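You operate a simulated robot arm through the tools that you are given. There is no shell and no other tool.

Carry out the task below with a simulated robot arm. There is one attempt and no reset: what you move stays moved.

TASK
Press the bent steel ring true, then prove it in the ring gauge.
Fine: stroke till the display reads 0.0 and no more, fingers out of the die; the ring stays down in the gauge.

Only the result counts: the job must be done as asked and must still hold three seconds after the hand-in. Knocking over, shifting, dropping, spilling or breaking anything else fails it.

THE ROBOT
A 7-joint arm with a two-finger gripper, fixed in place. Base frame: the origin is at the foot of the arm, x ahead of it, y to its left, z up. Units: m, rad, N and s.
With the tool pointing down near the work surface it reaches from about 0.3 to 0.74 m from the base axis. Its first joint turns from -2.897 to 2.897 rad. Payload 2.94 kg.
The tool frame sits at the grasp point between the pads (the TCP): z along the fingers, y along the line on which they close. The tips reach 0.03 m beyond it. Largest opening 0.138 m; the body of the gripper starts 0.109 m behind the TCP.
Orientation is that of the tool frame in the base frame, as a unit quaternion [w, x, y, z]. With the fingers straight down and closing along the base's y, the tool's x points along the base's -x, its y along +y and its z along -z.

THE INTERFACE
- The arm moves only by the tool apply_moves. Its argument "targets" is a list of rows, each a list of 6 numbers: the shift along the tool's x, y, z in m, then the turn, a rotation vector about the tool's x, y, z in rad. In form: [[x, y, z, rx, ry, rz], ...]. A call has 1 to 20 rows; each row shifts and turns the commanded pose from where the row before left it, along the tool's axes as they then stand. "fingers" is the opening, from 0 (shut) to 1 (fully open), set as the call begins (left out, the last holds). Each row takes 0.2 s and may step no farther than 0.05 m and 0.15 rad from the row before; otherwise, or with a gripper value out of range, the whole call is refused. Where a pose cannot be reached the arm comes as near as it can. A force on the tool above 50 N (or 10 N above the force at the start of the call, whichever is more), or a blocked arm, ends the call early, and 0.2 s more pass. Each finger halts on what it meets, pressing with about 35 N; the grip force reading is that of the motor and also rises with nothing between the fingers. The clock runs only during rows and for 0.2 s after the last one: add rows that do not move to give the fingers time. It gives the time, the measured TCP pose, the force on the tool (base axes), the opening and the grip force at its end, in the units of the frame above (readings bear some noise), with the torque about the TCP (base axes, N m) and any sound that the robot's microphone picked up.
- Cameras (640 x 400 px; columns grow to the right, rows downward): "scene" is fixed at [0.2122, -0.5159, 1.4318]; the picture's right is [0.75, -0.66, 0.00], its down [-0.24, -0.28, -0.93] and it looks along [0.61, 0.70, -0.37] (base axes); focal length 306 px, centre (320, 200). "wrist" rides on the gripper at [0.071, 0.019, -0.146] in the tool frame; the picture's right is [-0.26, 0.97, 0.00], its down [-0.85, -0.23, -0.48] and it looks along [-0.46, -0.12, 0.88] (tool axes); focal length 280 px, centre (320, 200). There is no depth. A picture from a camera that has moved, and an enlarged one, comes with that camera's place and axes in the base frame and with its lens. The place of the scene camera against the robot may be out by one fixed shift of up to 0.025 m in any direction.
- snapshot(camera): a new picture of that camera. No time passes.
- move_column(by): slides the trunk up (or, below 0, down) by that many m; the arm rides with it, the base frame stays. It gives what a move gives, with no picture.
- inspect(camera, box): a new picture of the part [left, top, right, bottom] of that camera's present view, enlarged. No time passes.
- close_job(): hands the job in; it is judged then, once.

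Places have to be worked out from the pictures, the camera data and where the tool is seen. Open the gripper and draw the arm clear of the work before you hand the job in, unless the task says otherwise.

The tools are called after ">>>" by a JSON object that holds its "name" and its "arguments". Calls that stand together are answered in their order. apply_moves: Moves the arm, as the interface text tells. Its arguments: {"type":"object","properties":{"targets":{"type":"array","items":{"type":"array","items":{"type":"number"}}},"fingers":{"type":"number"}},"required":["targets"]} The other tools are called the same way: move_column (by) slides the trunk up or down; snapshot (camera) takes a picture; inspect (camera, box) takes an enlarged picture of a part of a camera's view; close_job () hands the job in.

At the start:

```text
clock: 0.0
position: [0.4245, 0.0501, 1.34]
ee_rot: [-0.001, 0.0, 1.0, 0.0]
force: [-0.1, 1.1, -1.0]
wrist_torque: [-0.02, -0.01, 0.01]
gripper_width: 0.1379
grip_force: 0.1
trunk travel left (down, up): [-0.4, 0.054]
```

scene: 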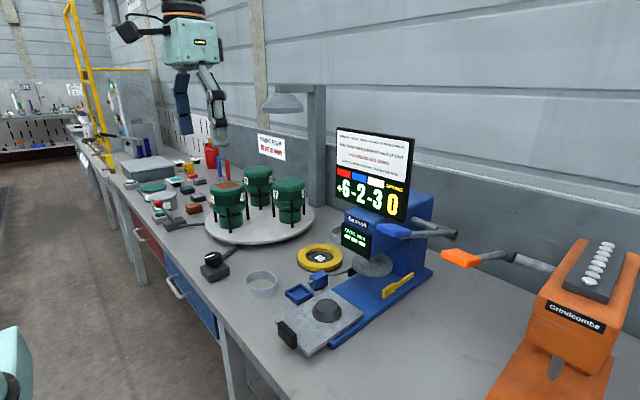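
wrist: 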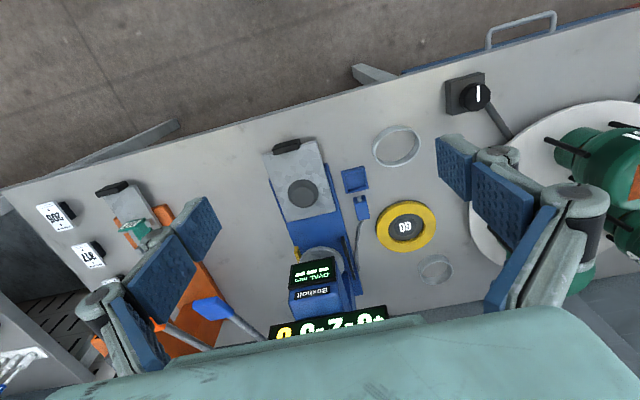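

I start by looking closely at the press, the display and the rings before moving anything.

>>> {"name": "inspect", "arguments": {"camera": "scene", "box": [320, 110, 480, 230]}}

>>> {"name": "inspect", "arguments": {"camera": "scene", "box": [190, 220, 450, 380]}}

>>> {"name": "inspect", "arguments": {"camera": "wrist", "box": [240, 100, 460, 340]}}

>>> {"name": "inspect", "arguments": {"camera": "scene", "box": [430, 200, 640, 400]}}

```text
3.33 times, centred on (400, 170) of scene
camera zoom: at [0.2122, -0.5159, 1.4318], right [0.75, -0.66, 0.0], down [-0.24, -0.28, -0.93], along [0.61, 0.7, -0.37], focal length 1021 px, centre (53, 300)
```

zoom: 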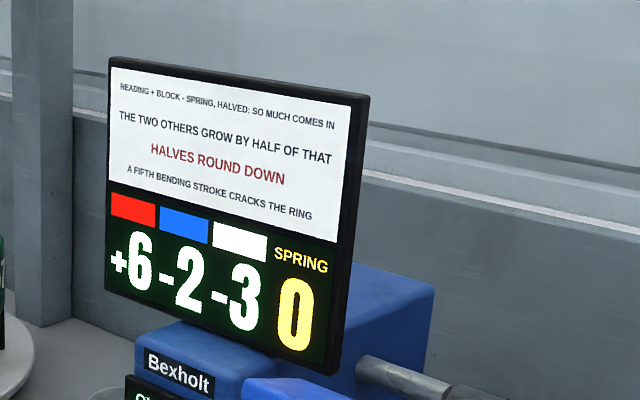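

```text
2.46 times, centred on (320, 300) of scene
camera zoom: at [0.2122, -0.5159, 1.4318], right [0.75, -0.66, 0.0], down [-0.24, -0.28, -0.93], along [0.61, 0.7, -0.37], focal length 754 px, centre (320, -46)
```

zoom: 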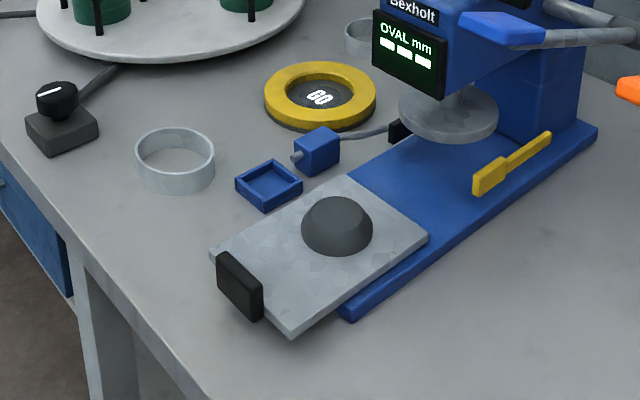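

```text
1.67 times, centred on (350, 220) of wrist
camera zoom: at [0.3527, 0.071, 1.4864], right [0.26, 0.97, 0.0], down [0.85, -0.23, 0.48], along [0.46, -0.12, -0.88], focal length 467 px, centre (270, 167)
```

zoom: 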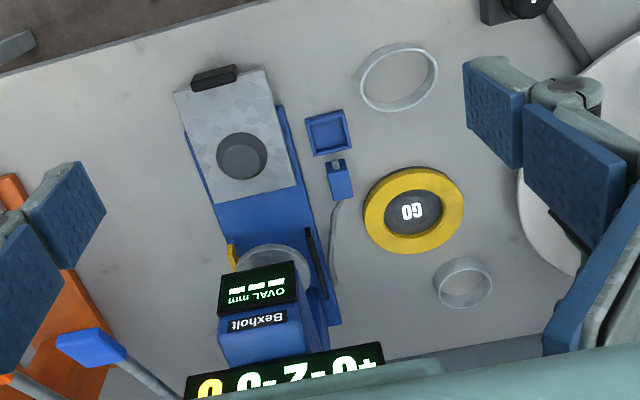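

```text
2.00 times, centred on (535, 300) of scene
camera zoom: at [0.2122, -0.5159, 1.4318], right [0.75, -0.66, 0.0], down [-0.24, -0.28, -0.93], along [0.61, 0.7, -0.37], focal length 613 px, centre (-110, 0)
```

zoom: 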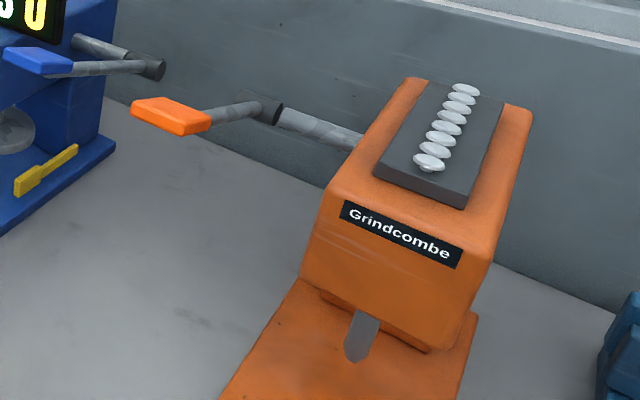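

The sign gives stroke arithmetic (reading + block − spring, halved), and the display shows red +6, blue −2, white −3 with spring 0. I look at the remaining parts of both views to find the blocks, the marks on the ring and the other objects.

>>> {"name": "inspect", "arguments": {"camera": "wrist", "box": [0, 160, 280, 390]}}

>>> {"name": "inspect", "arguments": {"camera": "scene", "box": [110, 130, 240, 240]}}

>>> {"name": "inspect", "arguments": {"camera": "scene", "box": [230, 255, 350, 330]}}

>>> {"name": "inspect", "arguments": {"camera": "scene", "box": [330, 205, 470, 300]}}

>>> {"name": "inspect", "arguments": {"camera": "scene", "box": [230, 80, 350, 170]}}

>>> {"name": "inspect", "arguments": {"camera": "wrist", "box": [330, 110, 470, 200]}}

```text
1.74 times, centred on (140, 275) of wrist
camera zoom: at [0.3527, 0.071, 1.4864], right [0.26, 0.97, 0.0], down [0.85, -0.23, 0.48], along [0.46, -0.12, -0.88], focal length 488 px, centre (633, 70)
```

zoom: 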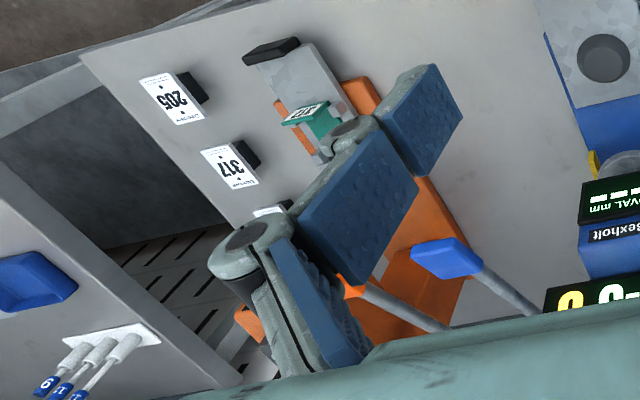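

```text
3.64 times, centred on (175, 185) of scene
camera zoom: at [0.2122, -0.5159, 1.4318], right [0.75, -0.66, 0.0], down [-0.24, -0.28, -0.93], along [0.61, 0.7, -0.37], focal length 1114 px, centre (847, 254)
```

zoom: 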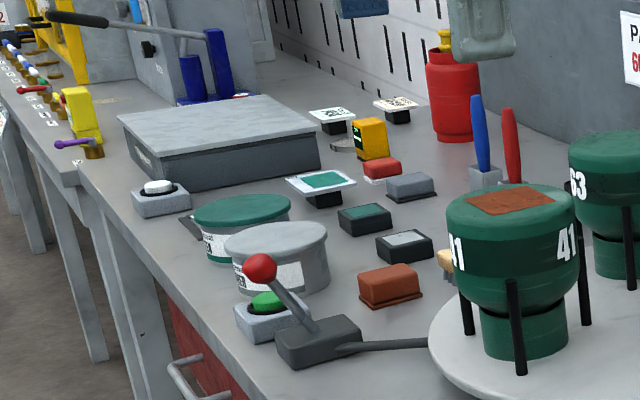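

```text
5.33 times, centred on (290, 292) of scene
camera zoom: at [0.2122, -0.5159, 1.4318], right [0.75, -0.66, 0.0], down [-0.24, -0.28, -0.93], along [0.61, 0.7, -0.37], focal length 1634 px, centre (480, -293)
```

zoom: 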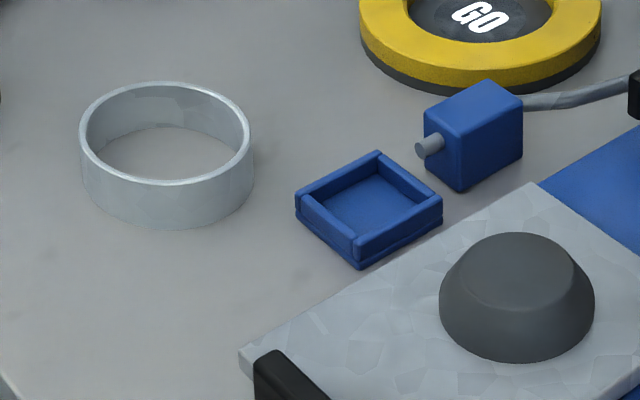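

```text
4.21 times, centred on (400, 252) of scene
camera zoom: at [0.2122, -0.5159, 1.4318], right [0.75, -0.66, 0.0], down [-0.24, -0.28, -0.93], along [0.61, 0.7, -0.37], focal length 1290 px, centre (-17, -21)
```

zoom: 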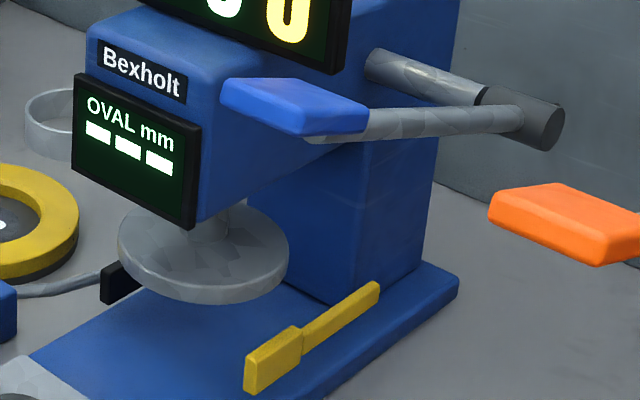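

```text
4.44 times, centred on (290, 125) of scene
camera zoom: at [0.2122, -0.5159, 1.4318], right [0.75, -0.66, 0.0], down [-0.24, -0.28, -0.93], along [0.61, 0.7, -0.37], focal length 1362 px, centre (453, 533)
```

zoom: 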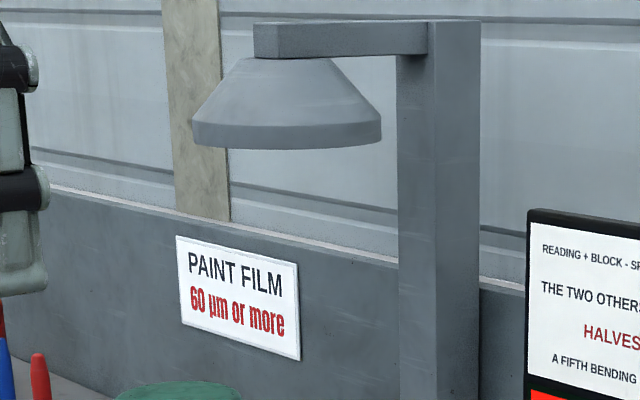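

```text
4.44 times, centred on (400, 155) of wrist
camera zoom: at [0.3527, 0.071, 1.4864], right [0.26, 0.97, 0.0], down [0.85, -0.23, 0.48], along [0.46, -0.12, -0.88], focal length 1246 px, centre (-36, 400)
```

zoom: 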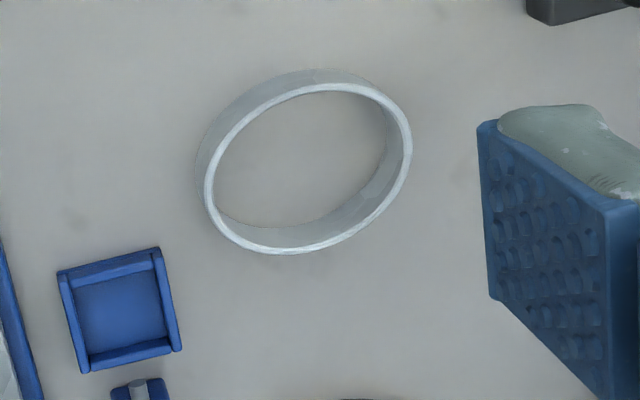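

The ring to be pressed appears to be the one near (0.59, 0.19), the die is at (0.645, −0.05), and the press lever pad is near (0.68, −0.21, 1.15). I move the wrist camera toward the right to see the press, its yellow key and the orange machine better.

>>> {"name": "apply_moves", "arguments": {"targets": [[0, -0.05, 0, 0, 0, 0], [0, -0.05, 0, 0, 0, 0], [0, -0.05, 0, 0, 0, 0], [0, -0.05, 0, 0, 0, 0], [0, 0, 0, 0, 0, 0]]}}

>>> {"name": "snapshot", "arguments": {"camera": "wrist"}}

>>> {"name": "snapshot", "arguments": {"camera": "scene"}}

```text
clock: 1.2
position: [0.4242, -0.153, 1.3386]
ee_rot: [0.0, 0.0, 1.0, 0.0]
force: [0.5, -0.7, -0.6]
wrist_torque: [0.01, 0.0, -0.02]
gripper_width: 0.1381
grip_force: 0.1
trunk travel left (down, up): [-0.4, 0.054]
```

```text
taken
camera wrist: at [0.3519, -0.1318, 1.4844], right [0.26, 0.97, 0.0], down [0.85, -0.23, 0.48], along [0.46, -0.12, -0.88], focal length 280 px, centre (320, 200)
```

wrist: 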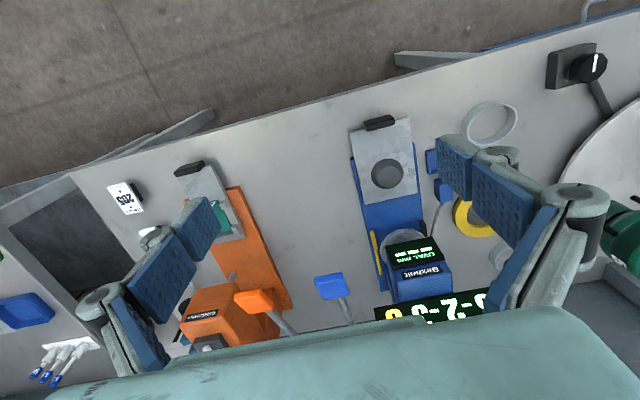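

```text
taken
```

scene: 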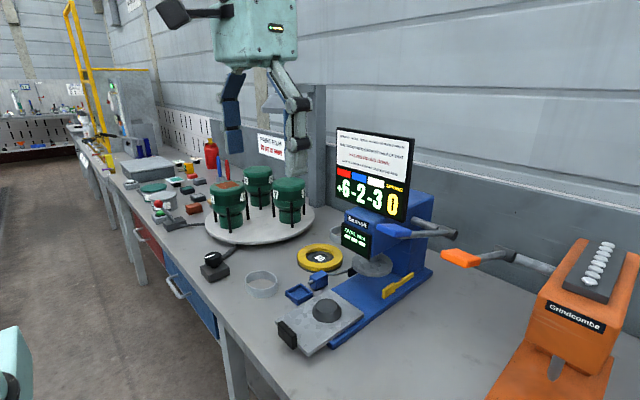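

>>> {"name": "inspect", "arguments": {"camera": "wrist", "box": [330, 100, 500, 320]}}

>>> {"name": "inspect", "arguments": {"camera": "wrist", "box": [90, 140, 300, 360]}}

```text
1.82 times, centred on (415, 210) of wrist
camera zoom: at [0.3519, -0.1318, 1.4844], right [0.26, 0.97, 0.0], down [0.85, -0.23, 0.48], along [0.46, -0.12, -0.88], focal length 510 px, centre (147, 182)
```

zoom: 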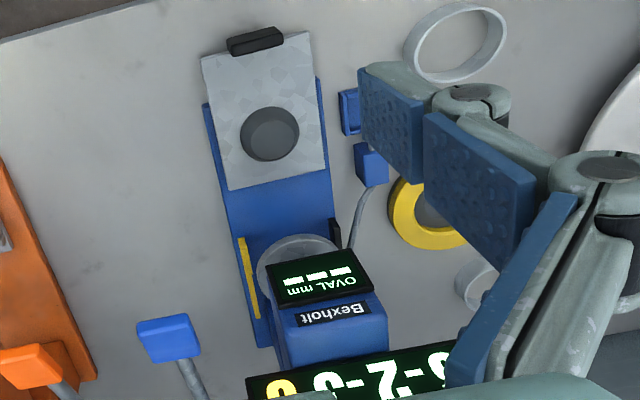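

```text
1.82 times, centred on (195, 250) of wrist
camera zoom: at [0.3519, -0.1318, 1.4844], right [0.26, 0.97, 0.0], down [0.85, -0.23, 0.48], along [0.46, -0.12, -0.88], focal length 510 px, centre (547, 109)
```

zoom: 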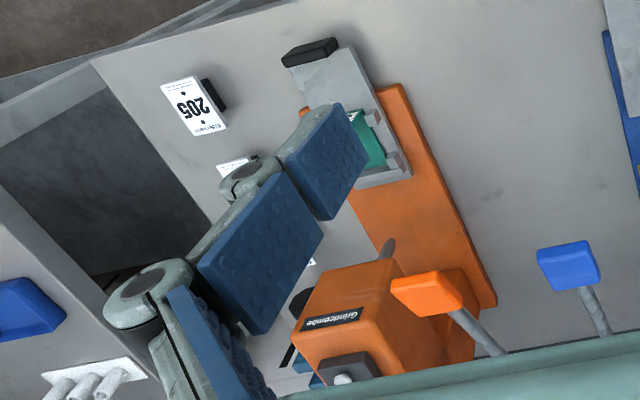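

The press has a sliding carriage with the cone-shaped die, and the ram is behind it at about (0.83, −0.035). I go back over the ring and descend part way to see it close up for colour marks and its ovality.

>>> {"name": "apply_moves", "arguments": {"targets": [[0, 0.05, 0, 0, 0, 0], [0, 0.05, 0, 0, 0, 0], [0, 0.05, 0, 0, 0, 0], [0, 0.05, 0, 0, 0, 0], [0, 0.05, 0, 0, 0, 0], [0, 0.05, 0.02, 0, 0, 0], [0, 0.04, 0.03, 0, 0, 0], [0, 0.04, 0.03, 0, 0, 0], [-0.01, 0, 0.04, 0, 0, 0], [-0.01, 0, 0.04, 0, 0, 0], [-0.02, 0, 0.04, 0, 0, 0], [-0.02, 0, 0.04, 0, 0, 0], [0, 0, 0.04, 0, 0, 0], [0, 0, 0, 0, 0, 0]]}}

>>> {"name": "snapshot", "arguments": {"camera": "wrist"}}

```text
refused: row 6 steps farther than a row can; nothing moved
```

```text
taken
camera wrist: at [0.3519, -0.1318, 1.4844], right [0.26, 0.97, 0.0], down [0.85, -0.23, 0.48], along [0.46, -0.12, -0.88], focal length 280 px, centre (320, 200)
```

wrist: 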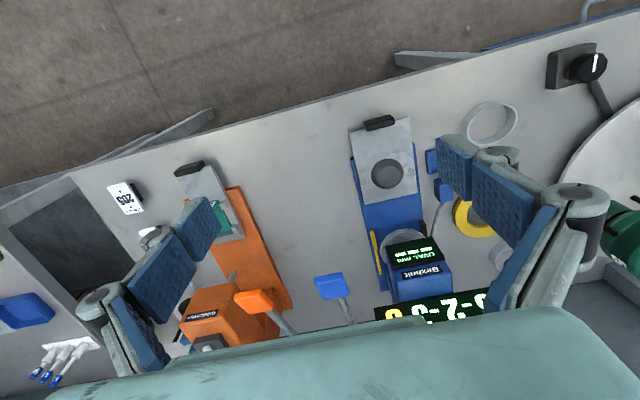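

One row was over 0.05 m combined, so the whole call was refused. I resend it with smaller steps.

>>> {"name": "apply_moves", "arguments": {"targets": [[0, 0.05, 0, 0, 0, 0], [0, 0.05, 0, 0, 0, 0], [0, 0.05, 0, 0, 0, 0], [0, 0.05, 0, 0, 0, 0], [0, 0.05, 0, 0, 0, 0], [0, 0.045, 0.02, 0, 0, 0], [0, 0.04, 0.025, 0, 0, 0], [0, 0.04, 0.025, 0, 0, 0], [-0.01, 0, 0.045, 0, 0, 0], [-0.01, 0, 0.045, 0, 0, 0], [-0.02, 0, 0.04, 0, 0, 0], [-0.02, 0, 0.04, 0, 0, 0], [0, 0, 0.04, 0, 0, 0], [0, 0, 0, 0, 0, 0]]}}

>>> {"name": "snapshot", "arguments": {"camera": "wrist"}}

```text
clock: 4.2
position: [0.4834, 0.2249, 1.0602]
ee_rot: [0.0, 0.0, 1.0, -0.001]
force: [0.1, -0.5, 0.7]
wrist_torque: [-0.01, -0.02, 0.03]
gripper_width: 0.1384
grip_force: 0.1
trunk travel left (down, up): [-0.4, 0.054]
```

```text
taken
camera wrist: at [0.4119, 0.2448, 1.2062], right [0.26, 0.97, 0.0], down [0.85, -0.23, 0.48], along [0.46, -0.12, -0.88], focal length 280 px, centre (320, 200)
```

wrist: 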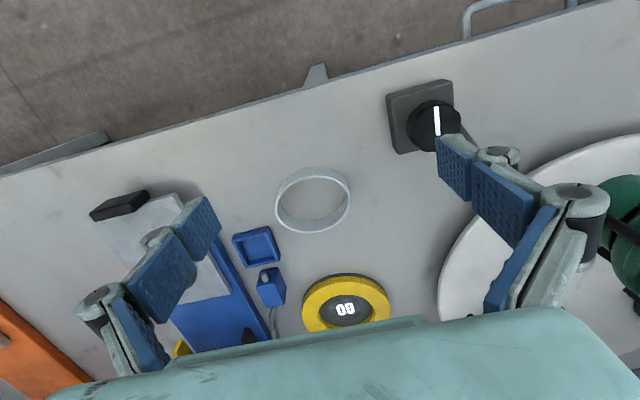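

>>> {"name": "inspect", "arguments": {"camera": "wrist", "box": [225, 150, 400, 350]}}

>>> {"name": "inspect", "arguments": {"camera": "wrist", "box": [265, 155, 361, 245]}}

>>> {"name": "inspect", "arguments": {"camera": "wrist", "box": [80, 180, 300, 390]}}

>>> {"name": "inspect", "arguments": {"camera": "wrist", "box": [370, 60, 500, 170]}}

```text
2.00 times, centred on (312, 250) of wrist
camera zoom: at [0.4119, 0.2448, 1.2062], right [0.26, 0.97, 0.0], down [0.85, -0.23, 0.48], along [0.46, -0.12, -0.88], focal length 561 px, centre (335, 100)
```

zoom: 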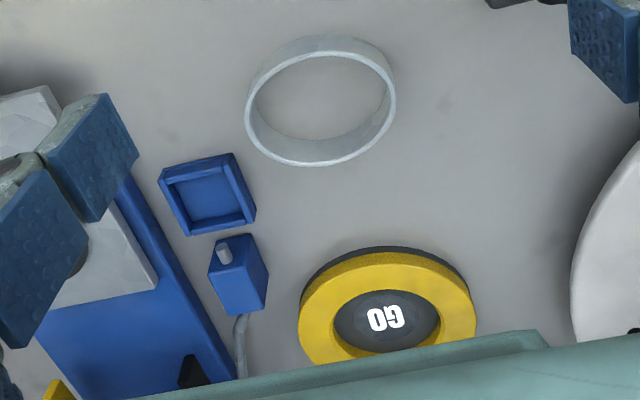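

```text
4.44 times, centred on (313, 200) of wrist
camera zoom: at [0.4119, 0.2448, 1.2062], right [0.26, 0.97, 0.0], down [0.85, -0.23, 0.48], along [0.46, -0.12, -0.88], focal length 1246 px, centre (351, 200)
```

zoom: 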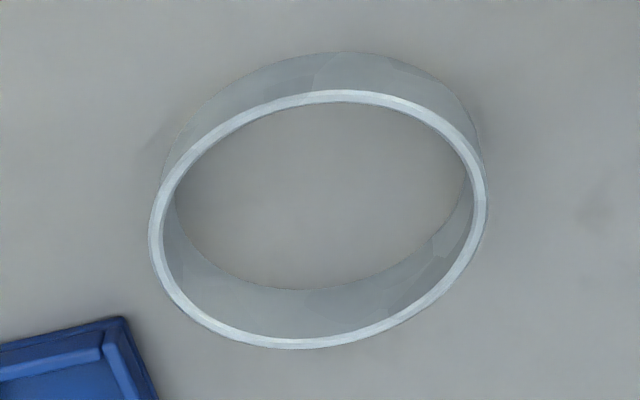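

```text
1.90 times, centred on (190, 285) of wrist
camera zoom: at [0.4119, 0.2448, 1.2062], right [0.26, 0.97, 0.0], down [0.85, -0.23, 0.48], along [0.46, -0.12, -0.88], focal length 534 px, centre (568, 38)
```

zoom: 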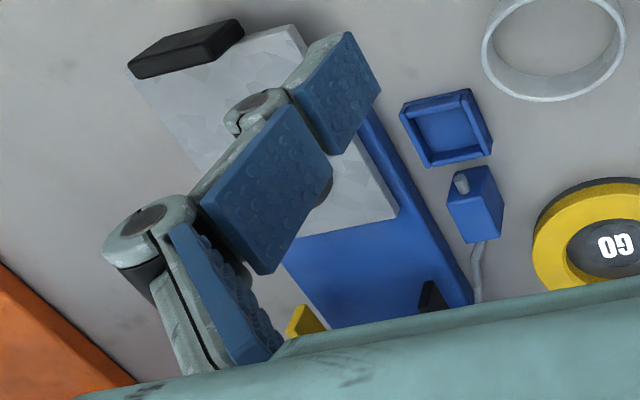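

```text
3.64 times, centred on (435, 115) of wrist
camera zoom: at [0.4119, 0.2448, 1.2062], right [0.26, 0.97, 0.0], down [0.85, -0.23, 0.48], along [0.46, -0.12, -0.88], focal length 1020 px, centre (-98, 509)
```

zoom: 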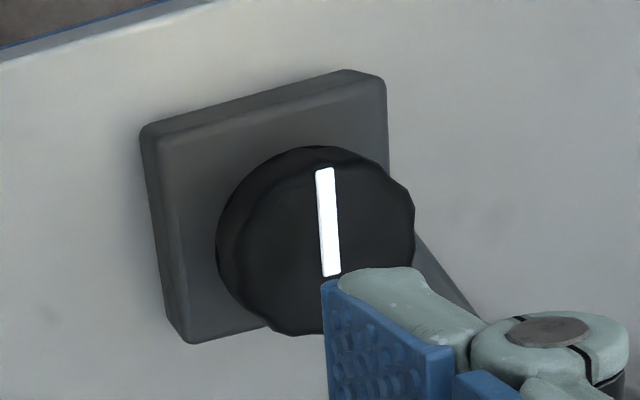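

The ring is plain steel and visibly oval (long axis roughly along base y), at about (0.588, 0.187); the GO gauge is at about (0.82, 0.183). I now test at a safe height how far out the arm can get over the gauge.

>>> {"name": "apply_moves", "arguments": {"targets": [[-0.049, -0.006, 0, 0, 0, 0], [-0.049, -0.006, 0, 0, 0, 0], [-0.049, -0.006, 0, 0, 0, 0], [-0.049, -0.006, 0, 0, 0, 0], [-0.049, -0.006, 0, 0, 0, 0], [0, 0, 0, 0, 0, 0]]}}

>>> {"name": "snapshot", "arguments": {"camera": "wrist"}}

>>> {"name": "snapshot", "arguments": {"camera": "scene"}}

```text
clock: 5.6
position: [0.6999, 0.1871, 1.0583]
ee_rot: [-0.003, 0.0, 1.0, 0.0]
force: [0.3, 0.1, -0.5]
wrist_torque: [-0.01, 0.04, 0.02]
gripper_width: 0.1379
grip_force: 0.1
out of reach, approached as far as the arm can: row 5
trunk travel left (down, up): [-0.4, 0.054]
```

```text
taken
camera wrist: at [0.6278, 0.2085, 1.2049], right [0.26, 0.97, 0.0], down [0.85, -0.23, 0.47], along [0.46, -0.12, -0.88], focal length 280 px, centre (320, 200)
```

wrist: 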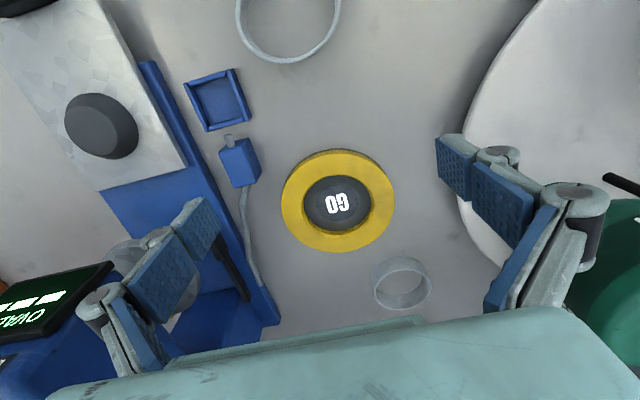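

```text
taken
```

scene: 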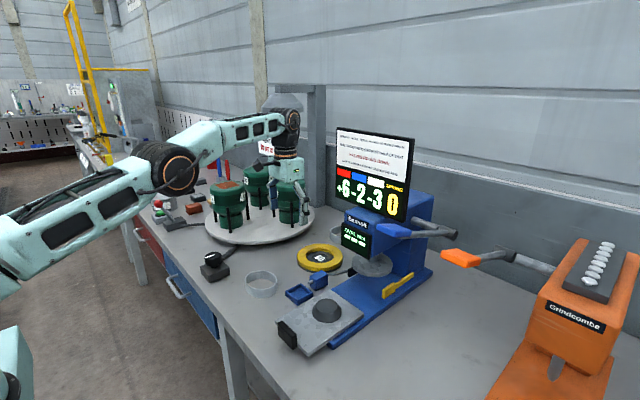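

At this height the vertical tool tops out at r ≈ 0.725 m, so the gauge (r ≈ 0.84) will need the tool tilted outward by about 30°. I use this viewpoint to measure the gauge, the die and the second ring.

>>> {"name": "inspect", "arguments": {"camera": "wrist", "box": [250, 130, 430, 320]}}

>>> {"name": "inspect", "arguments": {"camera": "wrist", "box": [0, 0, 280, 340]}}

>>> {"name": "inspect", "arguments": {"camera": "wrist", "box": [170, 50, 290, 310]}}

```text
2.11 times, centred on (340, 225) of wrist
camera zoom: at [0.6278, 0.2085, 1.2049], right [0.26, 0.97, 0.0], down [0.85, -0.23, 0.47], along [0.46, -0.12, -0.88], focal length 590 px, centre (278, 147)
```

zoom: 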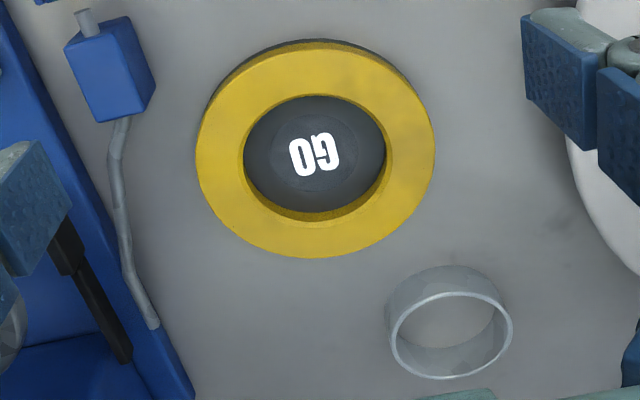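

```text
1.18 times, centred on (140, 170) of wrist
camera zoom: at [0.6278, 0.2085, 1.2049], right [0.26, 0.97, 0.0], down [0.85, -0.23, 0.47], along [0.46, -0.12, -0.88], focal length 330 px, centre (532, 235)
```

zoom: 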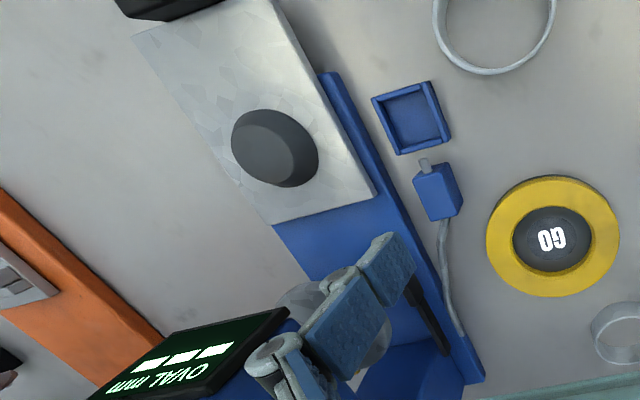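

```text
1.54 times, centred on (230, 180) of wrist
camera zoom: at [0.6278, 0.2085, 1.2049], right [0.26, 0.97, 0.0], down [0.85, -0.23, 0.47], along [0.46, -0.12, -0.88], focal length 431 px, centre (458, 231)
```

zoom: 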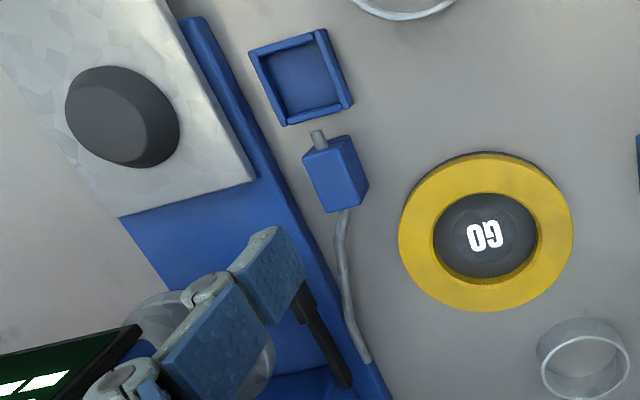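

The gauge bore centre triangulates to about (0.816, 0.183) with its top near z 0.87; the press axis runs along base x at y ≈ −0.055, with the die at (0.64, −0.055). Next I back off, rise and look at the lever and the yellow bar from above.

>>> {"name": "apply_moves", "arguments": {"targets": [[0.05, 0, 0, 0, 0, 0], [0.05, 0, 0, 0, 0, 0], [0.05, 0, 0, 0, 0, 0], [0.03, 0, -0.04, 0, 0, 0], [0, -0.03, -0.04, 0, 0, 0], [0, -0.03, -0.04, 0, 0, 0], [0, -0.03, -0.04, 0, 0, 0], [0, -0.03, -0.04, 0, 0, 0], [0, -0.03, -0.04, 0, 0, 0], [0, -0.05, 0, 0, 0, 0], [0, -0.05, 0, 0, 0, 0], [0, -0.05, 0, 0, 0, 0], [0, -0.05, 0, 0, 0, 0], [0, 0, 0, 0, 0, 0]]}}

>>> {"name": "snapshot", "arguments": {"camera": "wrist"}}

```text
clock: 8.6
position: [0.5208, -0.1608, 1.2983]
ee_rot: [-0.001, 0.0, 1.0, 0.0]
force: [0.5, -0.4, -0.1]
wrist_torque: [0.0, 0.01, 0.02]
gripper_width: 0.1379
grip_force: 0.0
trunk travel left (down, up): [-0.4, 0.054]
```

```text
taken
camera wrist: at [0.4486, -0.14, 1.445], right [0.26, 0.97, 0.0], down [0.85, -0.23, 0.48], along [0.46, -0.12, -0.88], focal length 280 px, centre (320, 200)
```

wrist: 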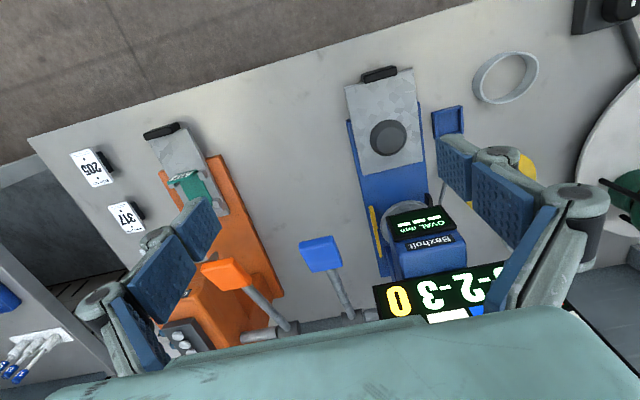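

>>> {"name": "inspect", "arguments": {"camera": "wrist", "box": [270, 190, 450, 325]}}

>>> {"name": "inspect", "arguments": {"camera": "wrist", "box": [330, 50, 480, 200]}}

>>> {"name": "inspect", "arguments": {"camera": "scene", "box": [370, 210, 480, 310]}}

```text
2.96 times, centred on (360, 258) of wrist
camera zoom: at [0.4486, -0.14, 1.445], right [0.26, 0.97, 0.0], down [0.85, -0.23, 0.48], along [0.46, -0.12, -0.88], focal length 831 px, centre (202, 30)
```

zoom: 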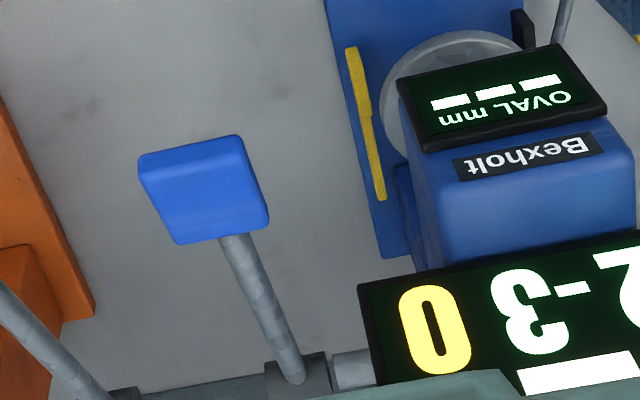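

```text
2.67 times, centred on (405, 125) of wrist
camera zoom: at [0.4486, -0.14, 1.445], right [0.26, 0.97, 0.0], down [0.85, -0.23, 0.48], along [0.46, -0.12, -0.88], focal length 748 px, centre (93, 400)
```

zoom: 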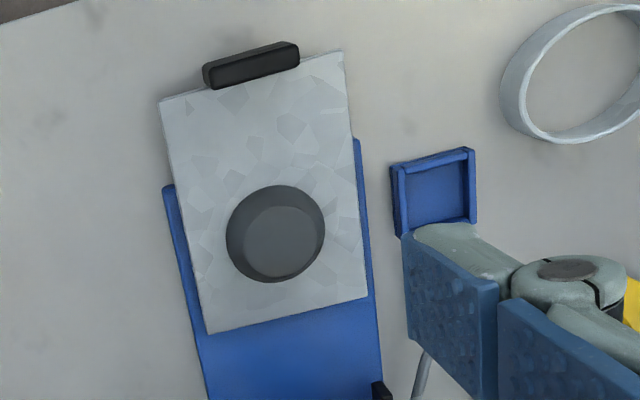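

```text
4.00 times, centred on (425, 260) of scene
camera zoom: at [0.2122, -0.5159, 1.4318], right [0.75, -0.66, 0.0], down [-0.24, -0.28, -0.93], along [0.61, 0.7, -0.37], focal length 1226 px, centre (-100, -40)
```

zoom: 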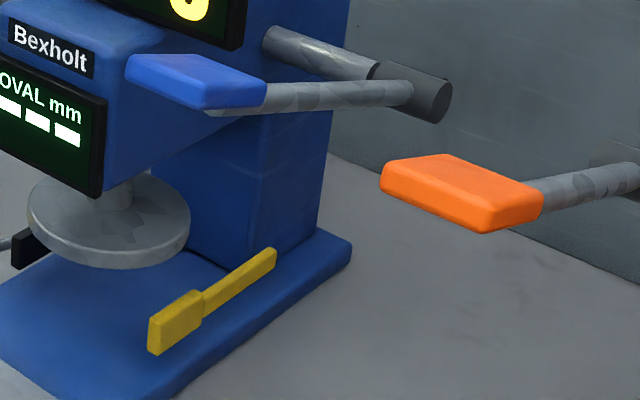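

The lever pad is at about (0.681, −0.202, 1.152) with its pivot near (0.955, −0.205, 1.045), so it swings down in a vertical plane along x. The carriage plate spans x 0.53–0.72 and y −0.11–0.02, with the die near (0.643, −0.048). I now move above the ring for the grasp.

>>> {"name": "apply_moves", "arguments": {"targets": [[0, 0.05, 0, 0, 0, 0], [0, 0.05, 0, 0, 0, 0], [0, 0.05, 0, 0, 0, 0], [0, 0.05, 0, 0, 0, 0], [0, 0.05, 0, 0, 0, 0], [-0.01, 0.04, 0.02, 0, 0, 0], [-0.01, 0.03, 0.03, 0, 0, 0], [-0.01, 0.03, 0.03, 0, 0, 0], [-0.01, 0, 0.04, 0, 0, 0], [-0.01, 0, 0.04, 0, 0, 0], [-0.01, 0, 0.04, 0, 0, 0], [-0.005, 0, 0.04, 0, 0, 0], [0, 0, 0.03, 0, 0, 0], [0, 0, 0, 0, 0, 0]], "fingers": 1}}

>>> {"name": "snapshot", "arguments": {"camera": "wrist"}}

>>> {"name": "snapshot", "arguments": {"camera": "scene"}}

```text
clock: 11.6
position: [0.5874, 0.1893, 1.0273]
ee_rot: [-0.001, 0.0, 1.0, 0.0]
force: [-0.1, 0.1, 0.6]
wrist_torque: [-0.02, 0.05, -0.02]
gripper_width: 0.138
grip_force: 0.1
trunk travel left (down, up): [-0.4, 0.054]
```

```text
taken
camera wrist: at [0.5149, 0.2099, 1.1734], right [0.26, 0.96, 0.0], down [0.85, -0.23, 0.48], along [0.46, -0.12, -0.88], focal length 280 px, centre (320, 200)
```

wrist: 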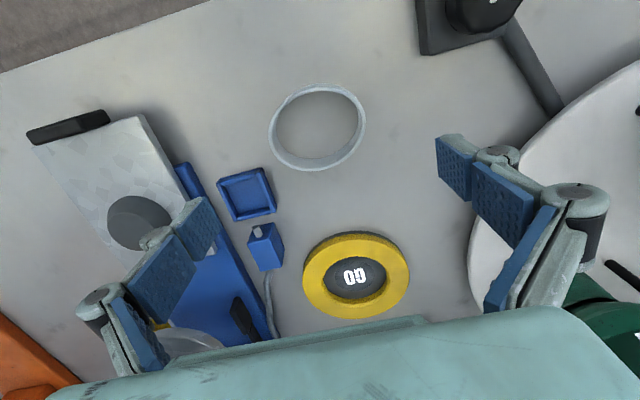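

```text
taken
```

scene: 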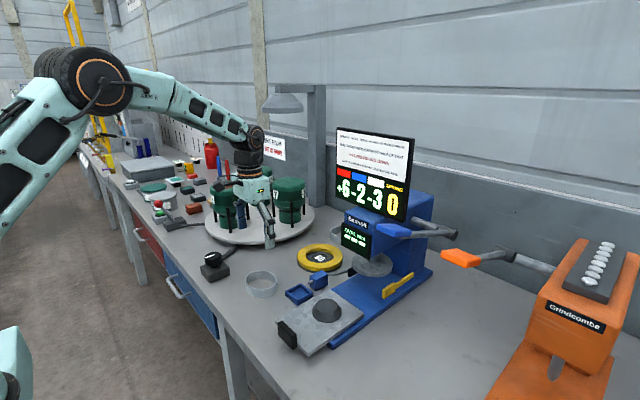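

>>> {"name": "inspect", "arguments": {"camera": "wrist", "box": [257, 75, 377, 180]}}

>>> {"name": "inspect", "arguments": {"camera": "wrist", "box": [10, 90, 290, 290]}}

```text
3.81 times, centred on (317, 128) of wrist
camera zoom: at [0.5149, 0.2099, 1.1734], right [0.26, 0.96, 0.0], down [0.85, -0.23, 0.48], along [0.46, -0.12, -0.88], focal length 1068 px, centre (331, 476)
```

zoom: 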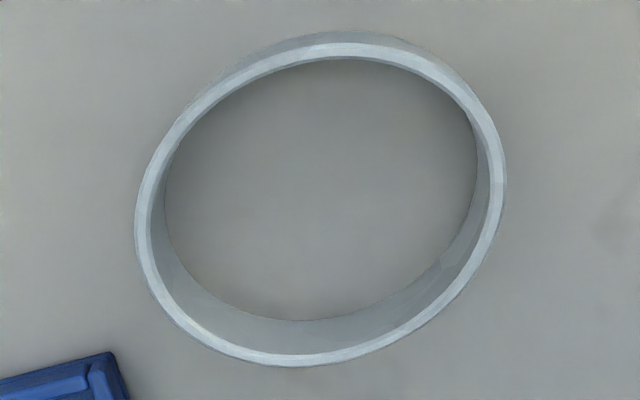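

```text
2.00 times, centred on (150, 190) of wrist
camera zoom: at [0.5149, 0.2099, 1.1734], right [0.26, 0.96, 0.0], down [0.85, -0.23, 0.48], along [0.46, -0.12, -0.88], focal length 561 px, centre (660, 220)
```

zoom: 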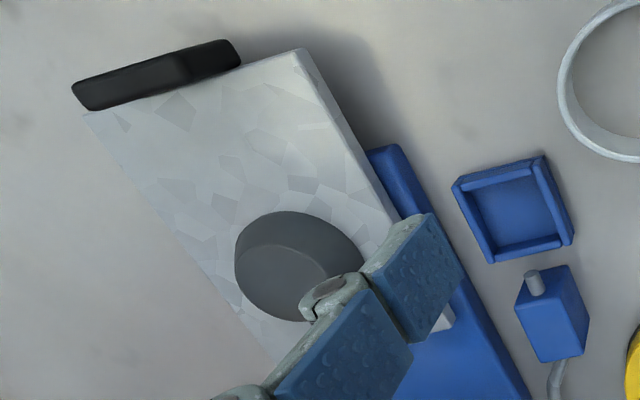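

The ring is about 0.100 × 0.087 m, centred at (0.587, 0.187), with the long axis nearly along y. I lower the open fingers around it in small steps, watching the force.

>>> {"name": "apply_moves", "arguments": {"targets": [[0, -0.002, 0.04, 0, 0, 0], [0, 0, 0.04, 0, 0, 0], [0, 0, 0.02, 0, 0, 0], [0, 0, 0.01, 0, 0, 0], [0, 0, 0, 0, 0, 0]]}}

>>> {"name": "snapshot", "arguments": {"camera": "wrist"}}

>>> {"name": "snapshot", "arguments": {"camera": "scene"}}

```text
clock: 12.8
position: [0.5841, 0.189, 0.9169]
ee_rot: [0.001, 0.0, 1.0, 0.0]
force: [-0.3, -0.4, -0.2]
wrist_torque: [0.03, 0.0, 0.0]
gripper_width: 0.138
grip_force: 0.0
trunk travel left (down, up): [-0.4, 0.054]
```

```text
taken
camera wrist: at [0.5131, 0.2091, 1.0634], right [0.26, 0.96, 0.0], down [0.85, -0.23, 0.48], along [0.46, -0.12, -0.88], focal length 280 px, centre (320, 200)
```

wrist: 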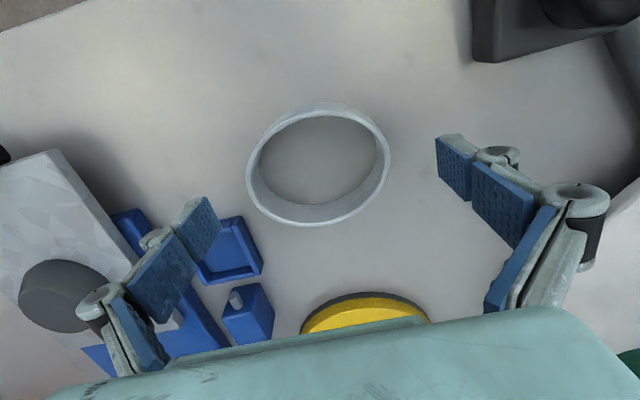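

```text
taken
```

scene: 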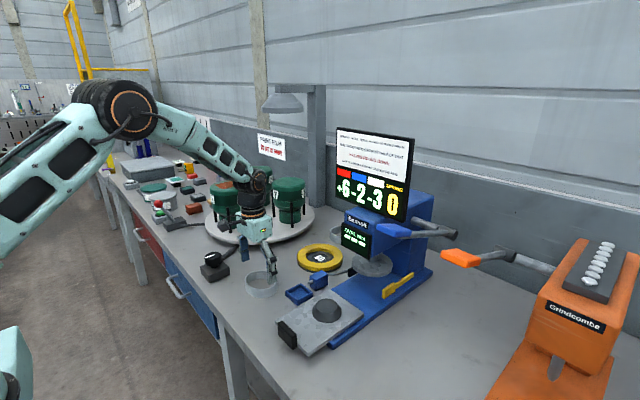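

>>> {"name": "apply_moves", "arguments": {"targets": [[0, 0, 0.01, 0, 0, 0], [0, 0, 0.007, 0, 0, 0], [0, 0, 0, 0, 0, 0]]}}

>>> {"name": "inspect", "arguments": {"camera": "scene", "box": [220, 230, 320, 310]}}

```text
clock: 13.6
position: [0.5855, 0.1882, 0.9003]
ee_rot: [0.0, 0.0, 1.0, 0.0]
force: [0.3, 0.7, 0.6]
wrist_torque: [-0.01, -0.02, -0.03]
gripper_width: 0.138
grip_force: 0.0
trunk travel left (down, up): [-0.4, 0.054]
```

```text
5.00 times, centred on (270, 270) of scene
camera zoom: at [0.2122, -0.5159, 1.4318], right [0.75, -0.66, 0.0], down [-0.24, -0.28, -0.93], along [0.61, 0.7, -0.37], focal length 1532 px, centre (570, -150)
```

zoom: 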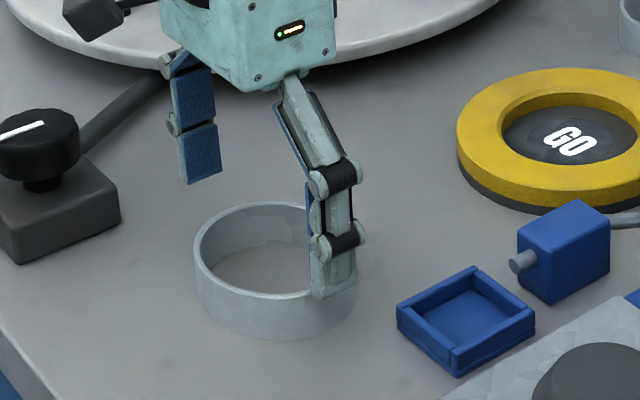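

No contact yet and the fingers straddle the ring well. I lower a few millimetres more and close on the ring.

>>> {"name": "apply_moves", "arguments": {"targets": [[0, 0, 0.004, 0, 0, 0], [0, 0, 0.003, 0, 0, 0], [0, 0, 0, 0, 0, 0]]}}

>>> {"name": "apply_moves", "arguments": {"targets": [[0, 0, 0, 0, 0, 0], [0, 0, 0, 0, 0, 0], [0, 0, 0, 0, 0, 0], [0, 0, 0, 0, 0, 0]], "fingers": 0.6}}

>>> {"name": "snapshot", "arguments": {"camera": "wrist"}}

```text
clock: 14.4
position: [0.5862, 0.1879, 0.894]
ee_rot: [0.0, 0.0, 1.0, 0.0]
force: [-0.7, 0.1, -0.1]
wrist_torque: [0.01, 0.01, -0.03]
gripper_width: 0.1382
grip_force: 0.0
trunk travel left (down, up): [-0.4, 0.054]
```

```text
clock: 15.4
position: [0.5856, 0.1878, 0.8938]
ee_rot: [0.001, 0.0, 1.0, -0.001]
force: [1.3, -1.5, 4.2]
wrist_torque: [-0.17, 0.18, 0.12]
gripper_width: 0.106
grip_force: 35.2
trunk travel left (down, up): [-0.4, 0.054]
```

```text
taken
camera wrist: at [0.5139, 0.208, 1.0402], right [0.26, 0.96, 0.0], down [0.85, -0.23, 0.48], along [0.46, -0.12, -0.88], focal length 280 px, centre (320, 200)
```

wrist: 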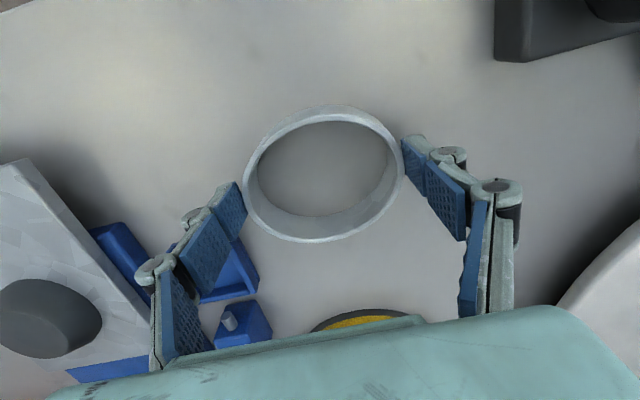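

The fingers hold the ring at 0.106 m, but the picture suggests the ring's top is only about 18 mm below the TCP, so the grip may be shallow. I check this in the scene view.

>>> {"name": "inspect", "arguments": {"camera": "scene", "box": [230, 240, 310, 310]}}

>>> {"name": "inspect", "arguments": {"camera": "wrist", "box": [220, 90, 440, 260]}}

```text
5.71 times, centred on (270, 275) of scene
camera zoom: at [0.2122, -0.5159, 1.4318], right [0.75, -0.66, 0.0], down [-0.24, -0.28, -0.93], along [0.61, 0.7, -0.37], focal length 1751 px, centre (606, -229)
```

zoom: 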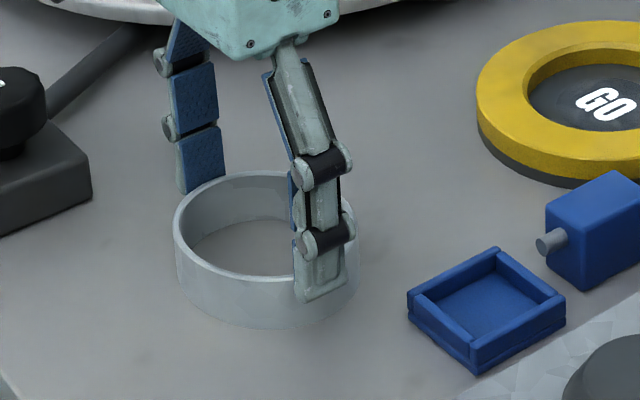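

```text
2.35 times, centred on (330, 175) of wrist
camera zoom: at [0.5139, 0.208, 1.0402], right [0.26, 0.96, 0.0], down [0.85, -0.23, 0.48], along [0.46, -0.12, -0.88], focal length 660 px, centre (296, 259)
```

zoom: 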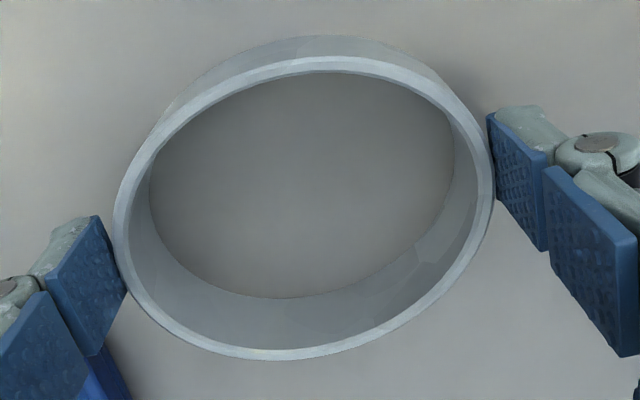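

The fingertips overlap the upper two thirds of the ring, which is good enough. I lift slowly and check the grip.

>>> {"name": "apply_moves", "arguments": {"targets": [[0, 0, -0.005, 0, 0, 0], [0, 0, -0.01, 0, 0, 0], [0, 0, -0.02, 0, 0, 0], [0, 0, -0.03, 0, 0, 0], [0, 0, 0, 0, 0, 0]]}}

>>> {"name": "snapshot", "arguments": {"camera": "wrist"}}

>>> {"name": "snapshot", "arguments": {"camera": "scene"}}

```text
clock: 16.6
position: [0.5866, 0.1882, 0.958]
ee_rot: [0.0, 0.0, 1.0, 0.0]
force: [-0.6, 0.4, -0.7]
wrist_torque: [-0.04, 0.02, -0.02]
gripper_width: 0.1056
grip_force: 34.8
trunk travel left (down, up): [-0.4, 0.054]
```

```text
taken
camera wrist: at [0.5128, 0.2081, 1.1053], right [0.26, 0.97, 0.0], down [0.85, -0.23, 0.48], along [0.46, -0.12, -0.88], focal length 280 px, centre (320, 200)
```

wrist: 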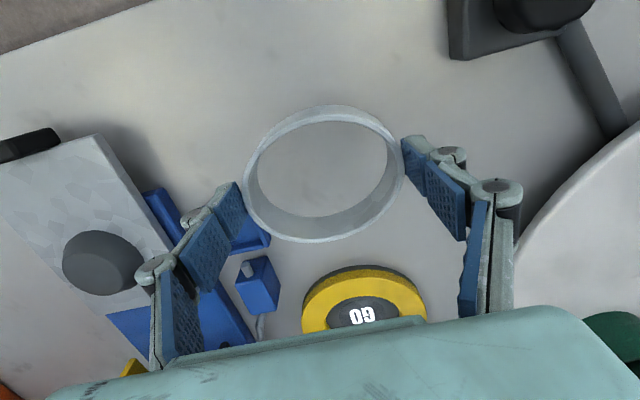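

```text
taken
```

scene: 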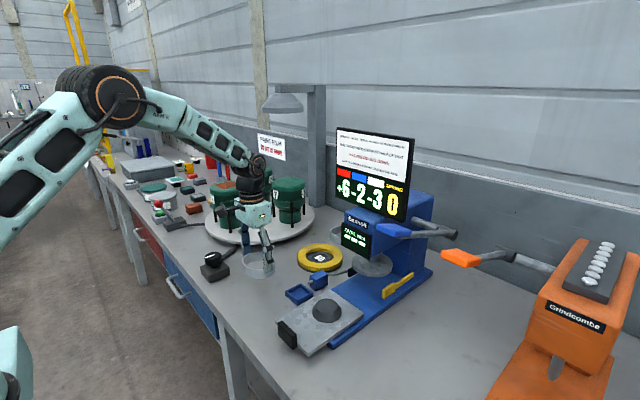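

The ring is held firmly and lifts clean. I raise a little more and carry it over the die.

>>> {"name": "apply_moves", "arguments": {"targets": [[0, 0, -0.03, 0, 0, 0], [-0.01, -0.04, 0, 0, 0, 0], [-0.01, -0.04, 0, 0, 0, 0], [-0.01, -0.04, 0, 0, 0, 0], [-0.01, -0.04, 0, 0, 0, 0], [-0.01, -0.04, 0, 0, 0, 0], [-0.007, -0.036, 0, 0, 0, 0], [0, 0, 0, 0, 0, 0]]}}

>>> {"name": "snapshot", "arguments": {"camera": "wrist"}}

>>> {"name": "inspect", "arguments": {"camera": "scene", "box": [260, 220, 420, 360]}}

```text
clock: 18.4
position: [0.6453, -0.0492, 0.9875]
ee_rot: [-0.001, -0.001, 1.0, 0.0]
force: [-0.6, -0.7, -1.1]
wrist_torque: [0.01, 0.02, 0.01]
gripper_width: 0.1056
grip_force: 35.2
trunk travel left (down, up): [-0.4, 0.054]
```

```text
taken
camera wrist: at [0.5727, -0.0285, 1.1346], right [0.26, 0.97, 0.0], down [0.85, -0.23, 0.48], along [0.46, -0.12, -0.88], focal length 280 px, centre (320, 200)
```

wrist: 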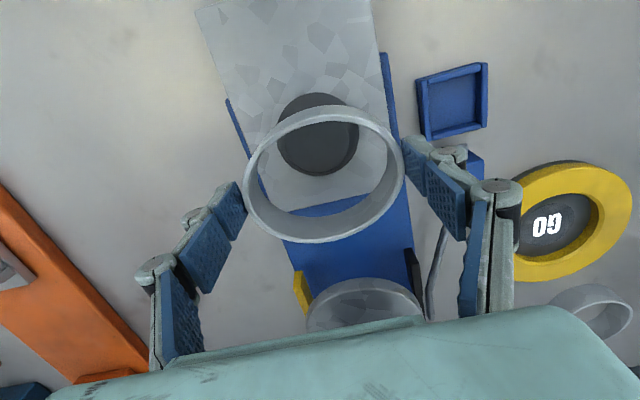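

```text
2.86 times, centred on (340, 290) of scene
camera zoom: at [0.2122, -0.5159, 1.4318], right [0.75, -0.66, 0.0], down [-0.24, -0.28, -0.93], along [0.61, 0.7, -0.37], focal length 875 px, centre (263, -57)
```

zoom: 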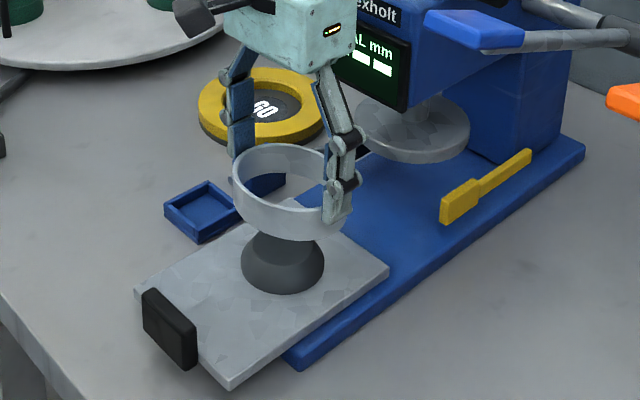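

The ring hangs right over the die, still about 40 mm above it. I zoom in to line up the ring and the die to within a couple of millimetres before lowering.

>>> {"name": "inspect", "arguments": {"camera": "wrist", "box": [230, 80, 420, 260]}}

>>> {"name": "inspect", "arguments": {"camera": "scene", "box": [300, 255, 380, 330]}}

```text
2.22 times, centred on (325, 170) of wrist
camera zoom: at [0.5727, -0.0285, 1.1346], right [0.26, 0.97, 0.0], down [0.85, -0.23, 0.48], along [0.46, -0.12, -0.88], focal length 623 px, centre (309, 267)
```

zoom: 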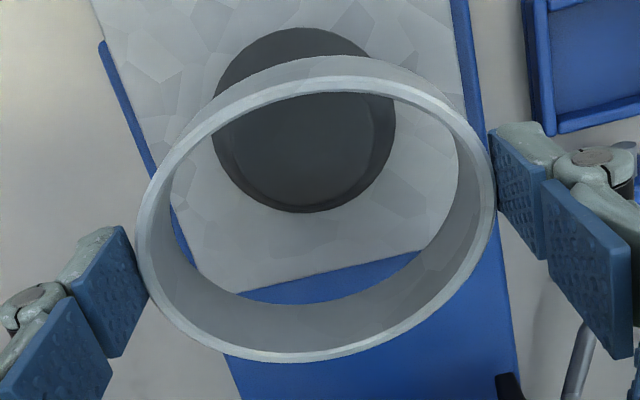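

```text
5.33 times, centred on (340, 292) of scene
camera zoom: at [0.2122, -0.5159, 1.4318], right [0.75, -0.66, 0.0], down [-0.24, -0.28, -0.93], along [0.61, 0.7, -0.37], focal length 1634 px, centre (213, -293)
```

zoom: 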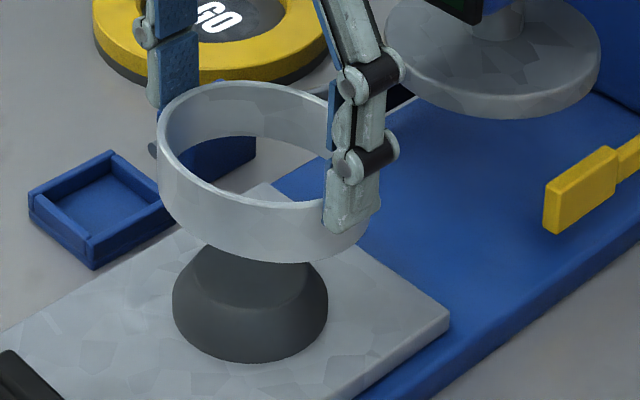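

By projection the ring centre sits about 2 mm too far in x and 3.5 mm too far in y relative to the die. I correct that, lower 20 mm and measure again.

>>> {"name": "apply_moves", "arguments": {"targets": [[0.002, -0.0035, 0, 0, 0, 0], [0, 0, 0.01, 0, 0, 0], [0, 0, 0.01, 0, 0, 0], [0, 0, 0, 0, 0, 0]]}}

>>> {"name": "inspect", "arguments": {"camera": "wrist", "box": [230, 80, 420, 260]}}

>>> {"name": "inspect", "arguments": {"camera": "scene", "box": [300, 255, 380, 330]}}

```text
clock: 19.4
position: [0.6419, -0.0517, 0.9681]
ee_rot: [0.0, 0.001, 1.0, 0.001]
force: [0.4, -0.5, -0.8]
wrist_torque: [0.01, 0.0, 0.03]
gripper_width: 0.106
grip_force: 35.0
trunk travel left (down, up): [-0.4, 0.054]
```

```text
2.22 times, centred on (325, 170) of wrist
camera zoom: at [0.57, -0.0315, 1.1139], right [0.26, 0.97, 0.0], down [0.85, -0.23, 0.48], along [0.46, -0.12, -0.88], focal length 623 px, centre (309, 267)
```

zoom: 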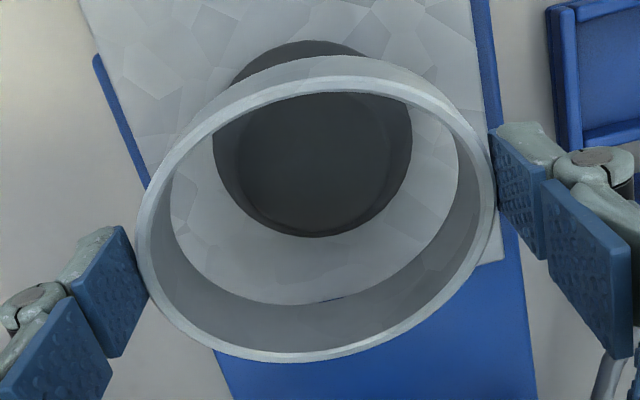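

```text
5.33 times, centred on (340, 292) of scene
camera zoom: at [0.2122, -0.5159, 1.4318], right [0.75, -0.66, 0.0], down [-0.24, -0.28, -0.93], along [0.61, 0.7, -0.37], focal length 1634 px, centre (213, -293)
```

zoom: 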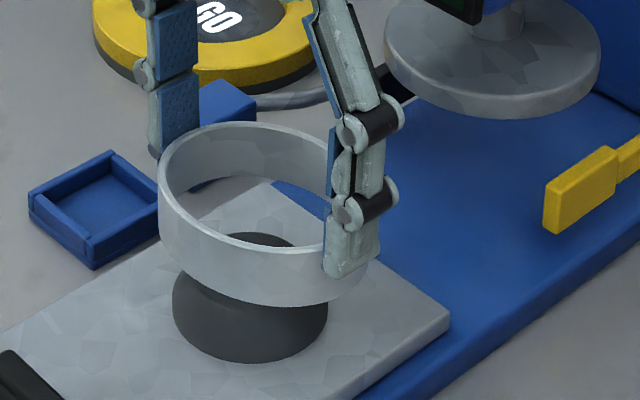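

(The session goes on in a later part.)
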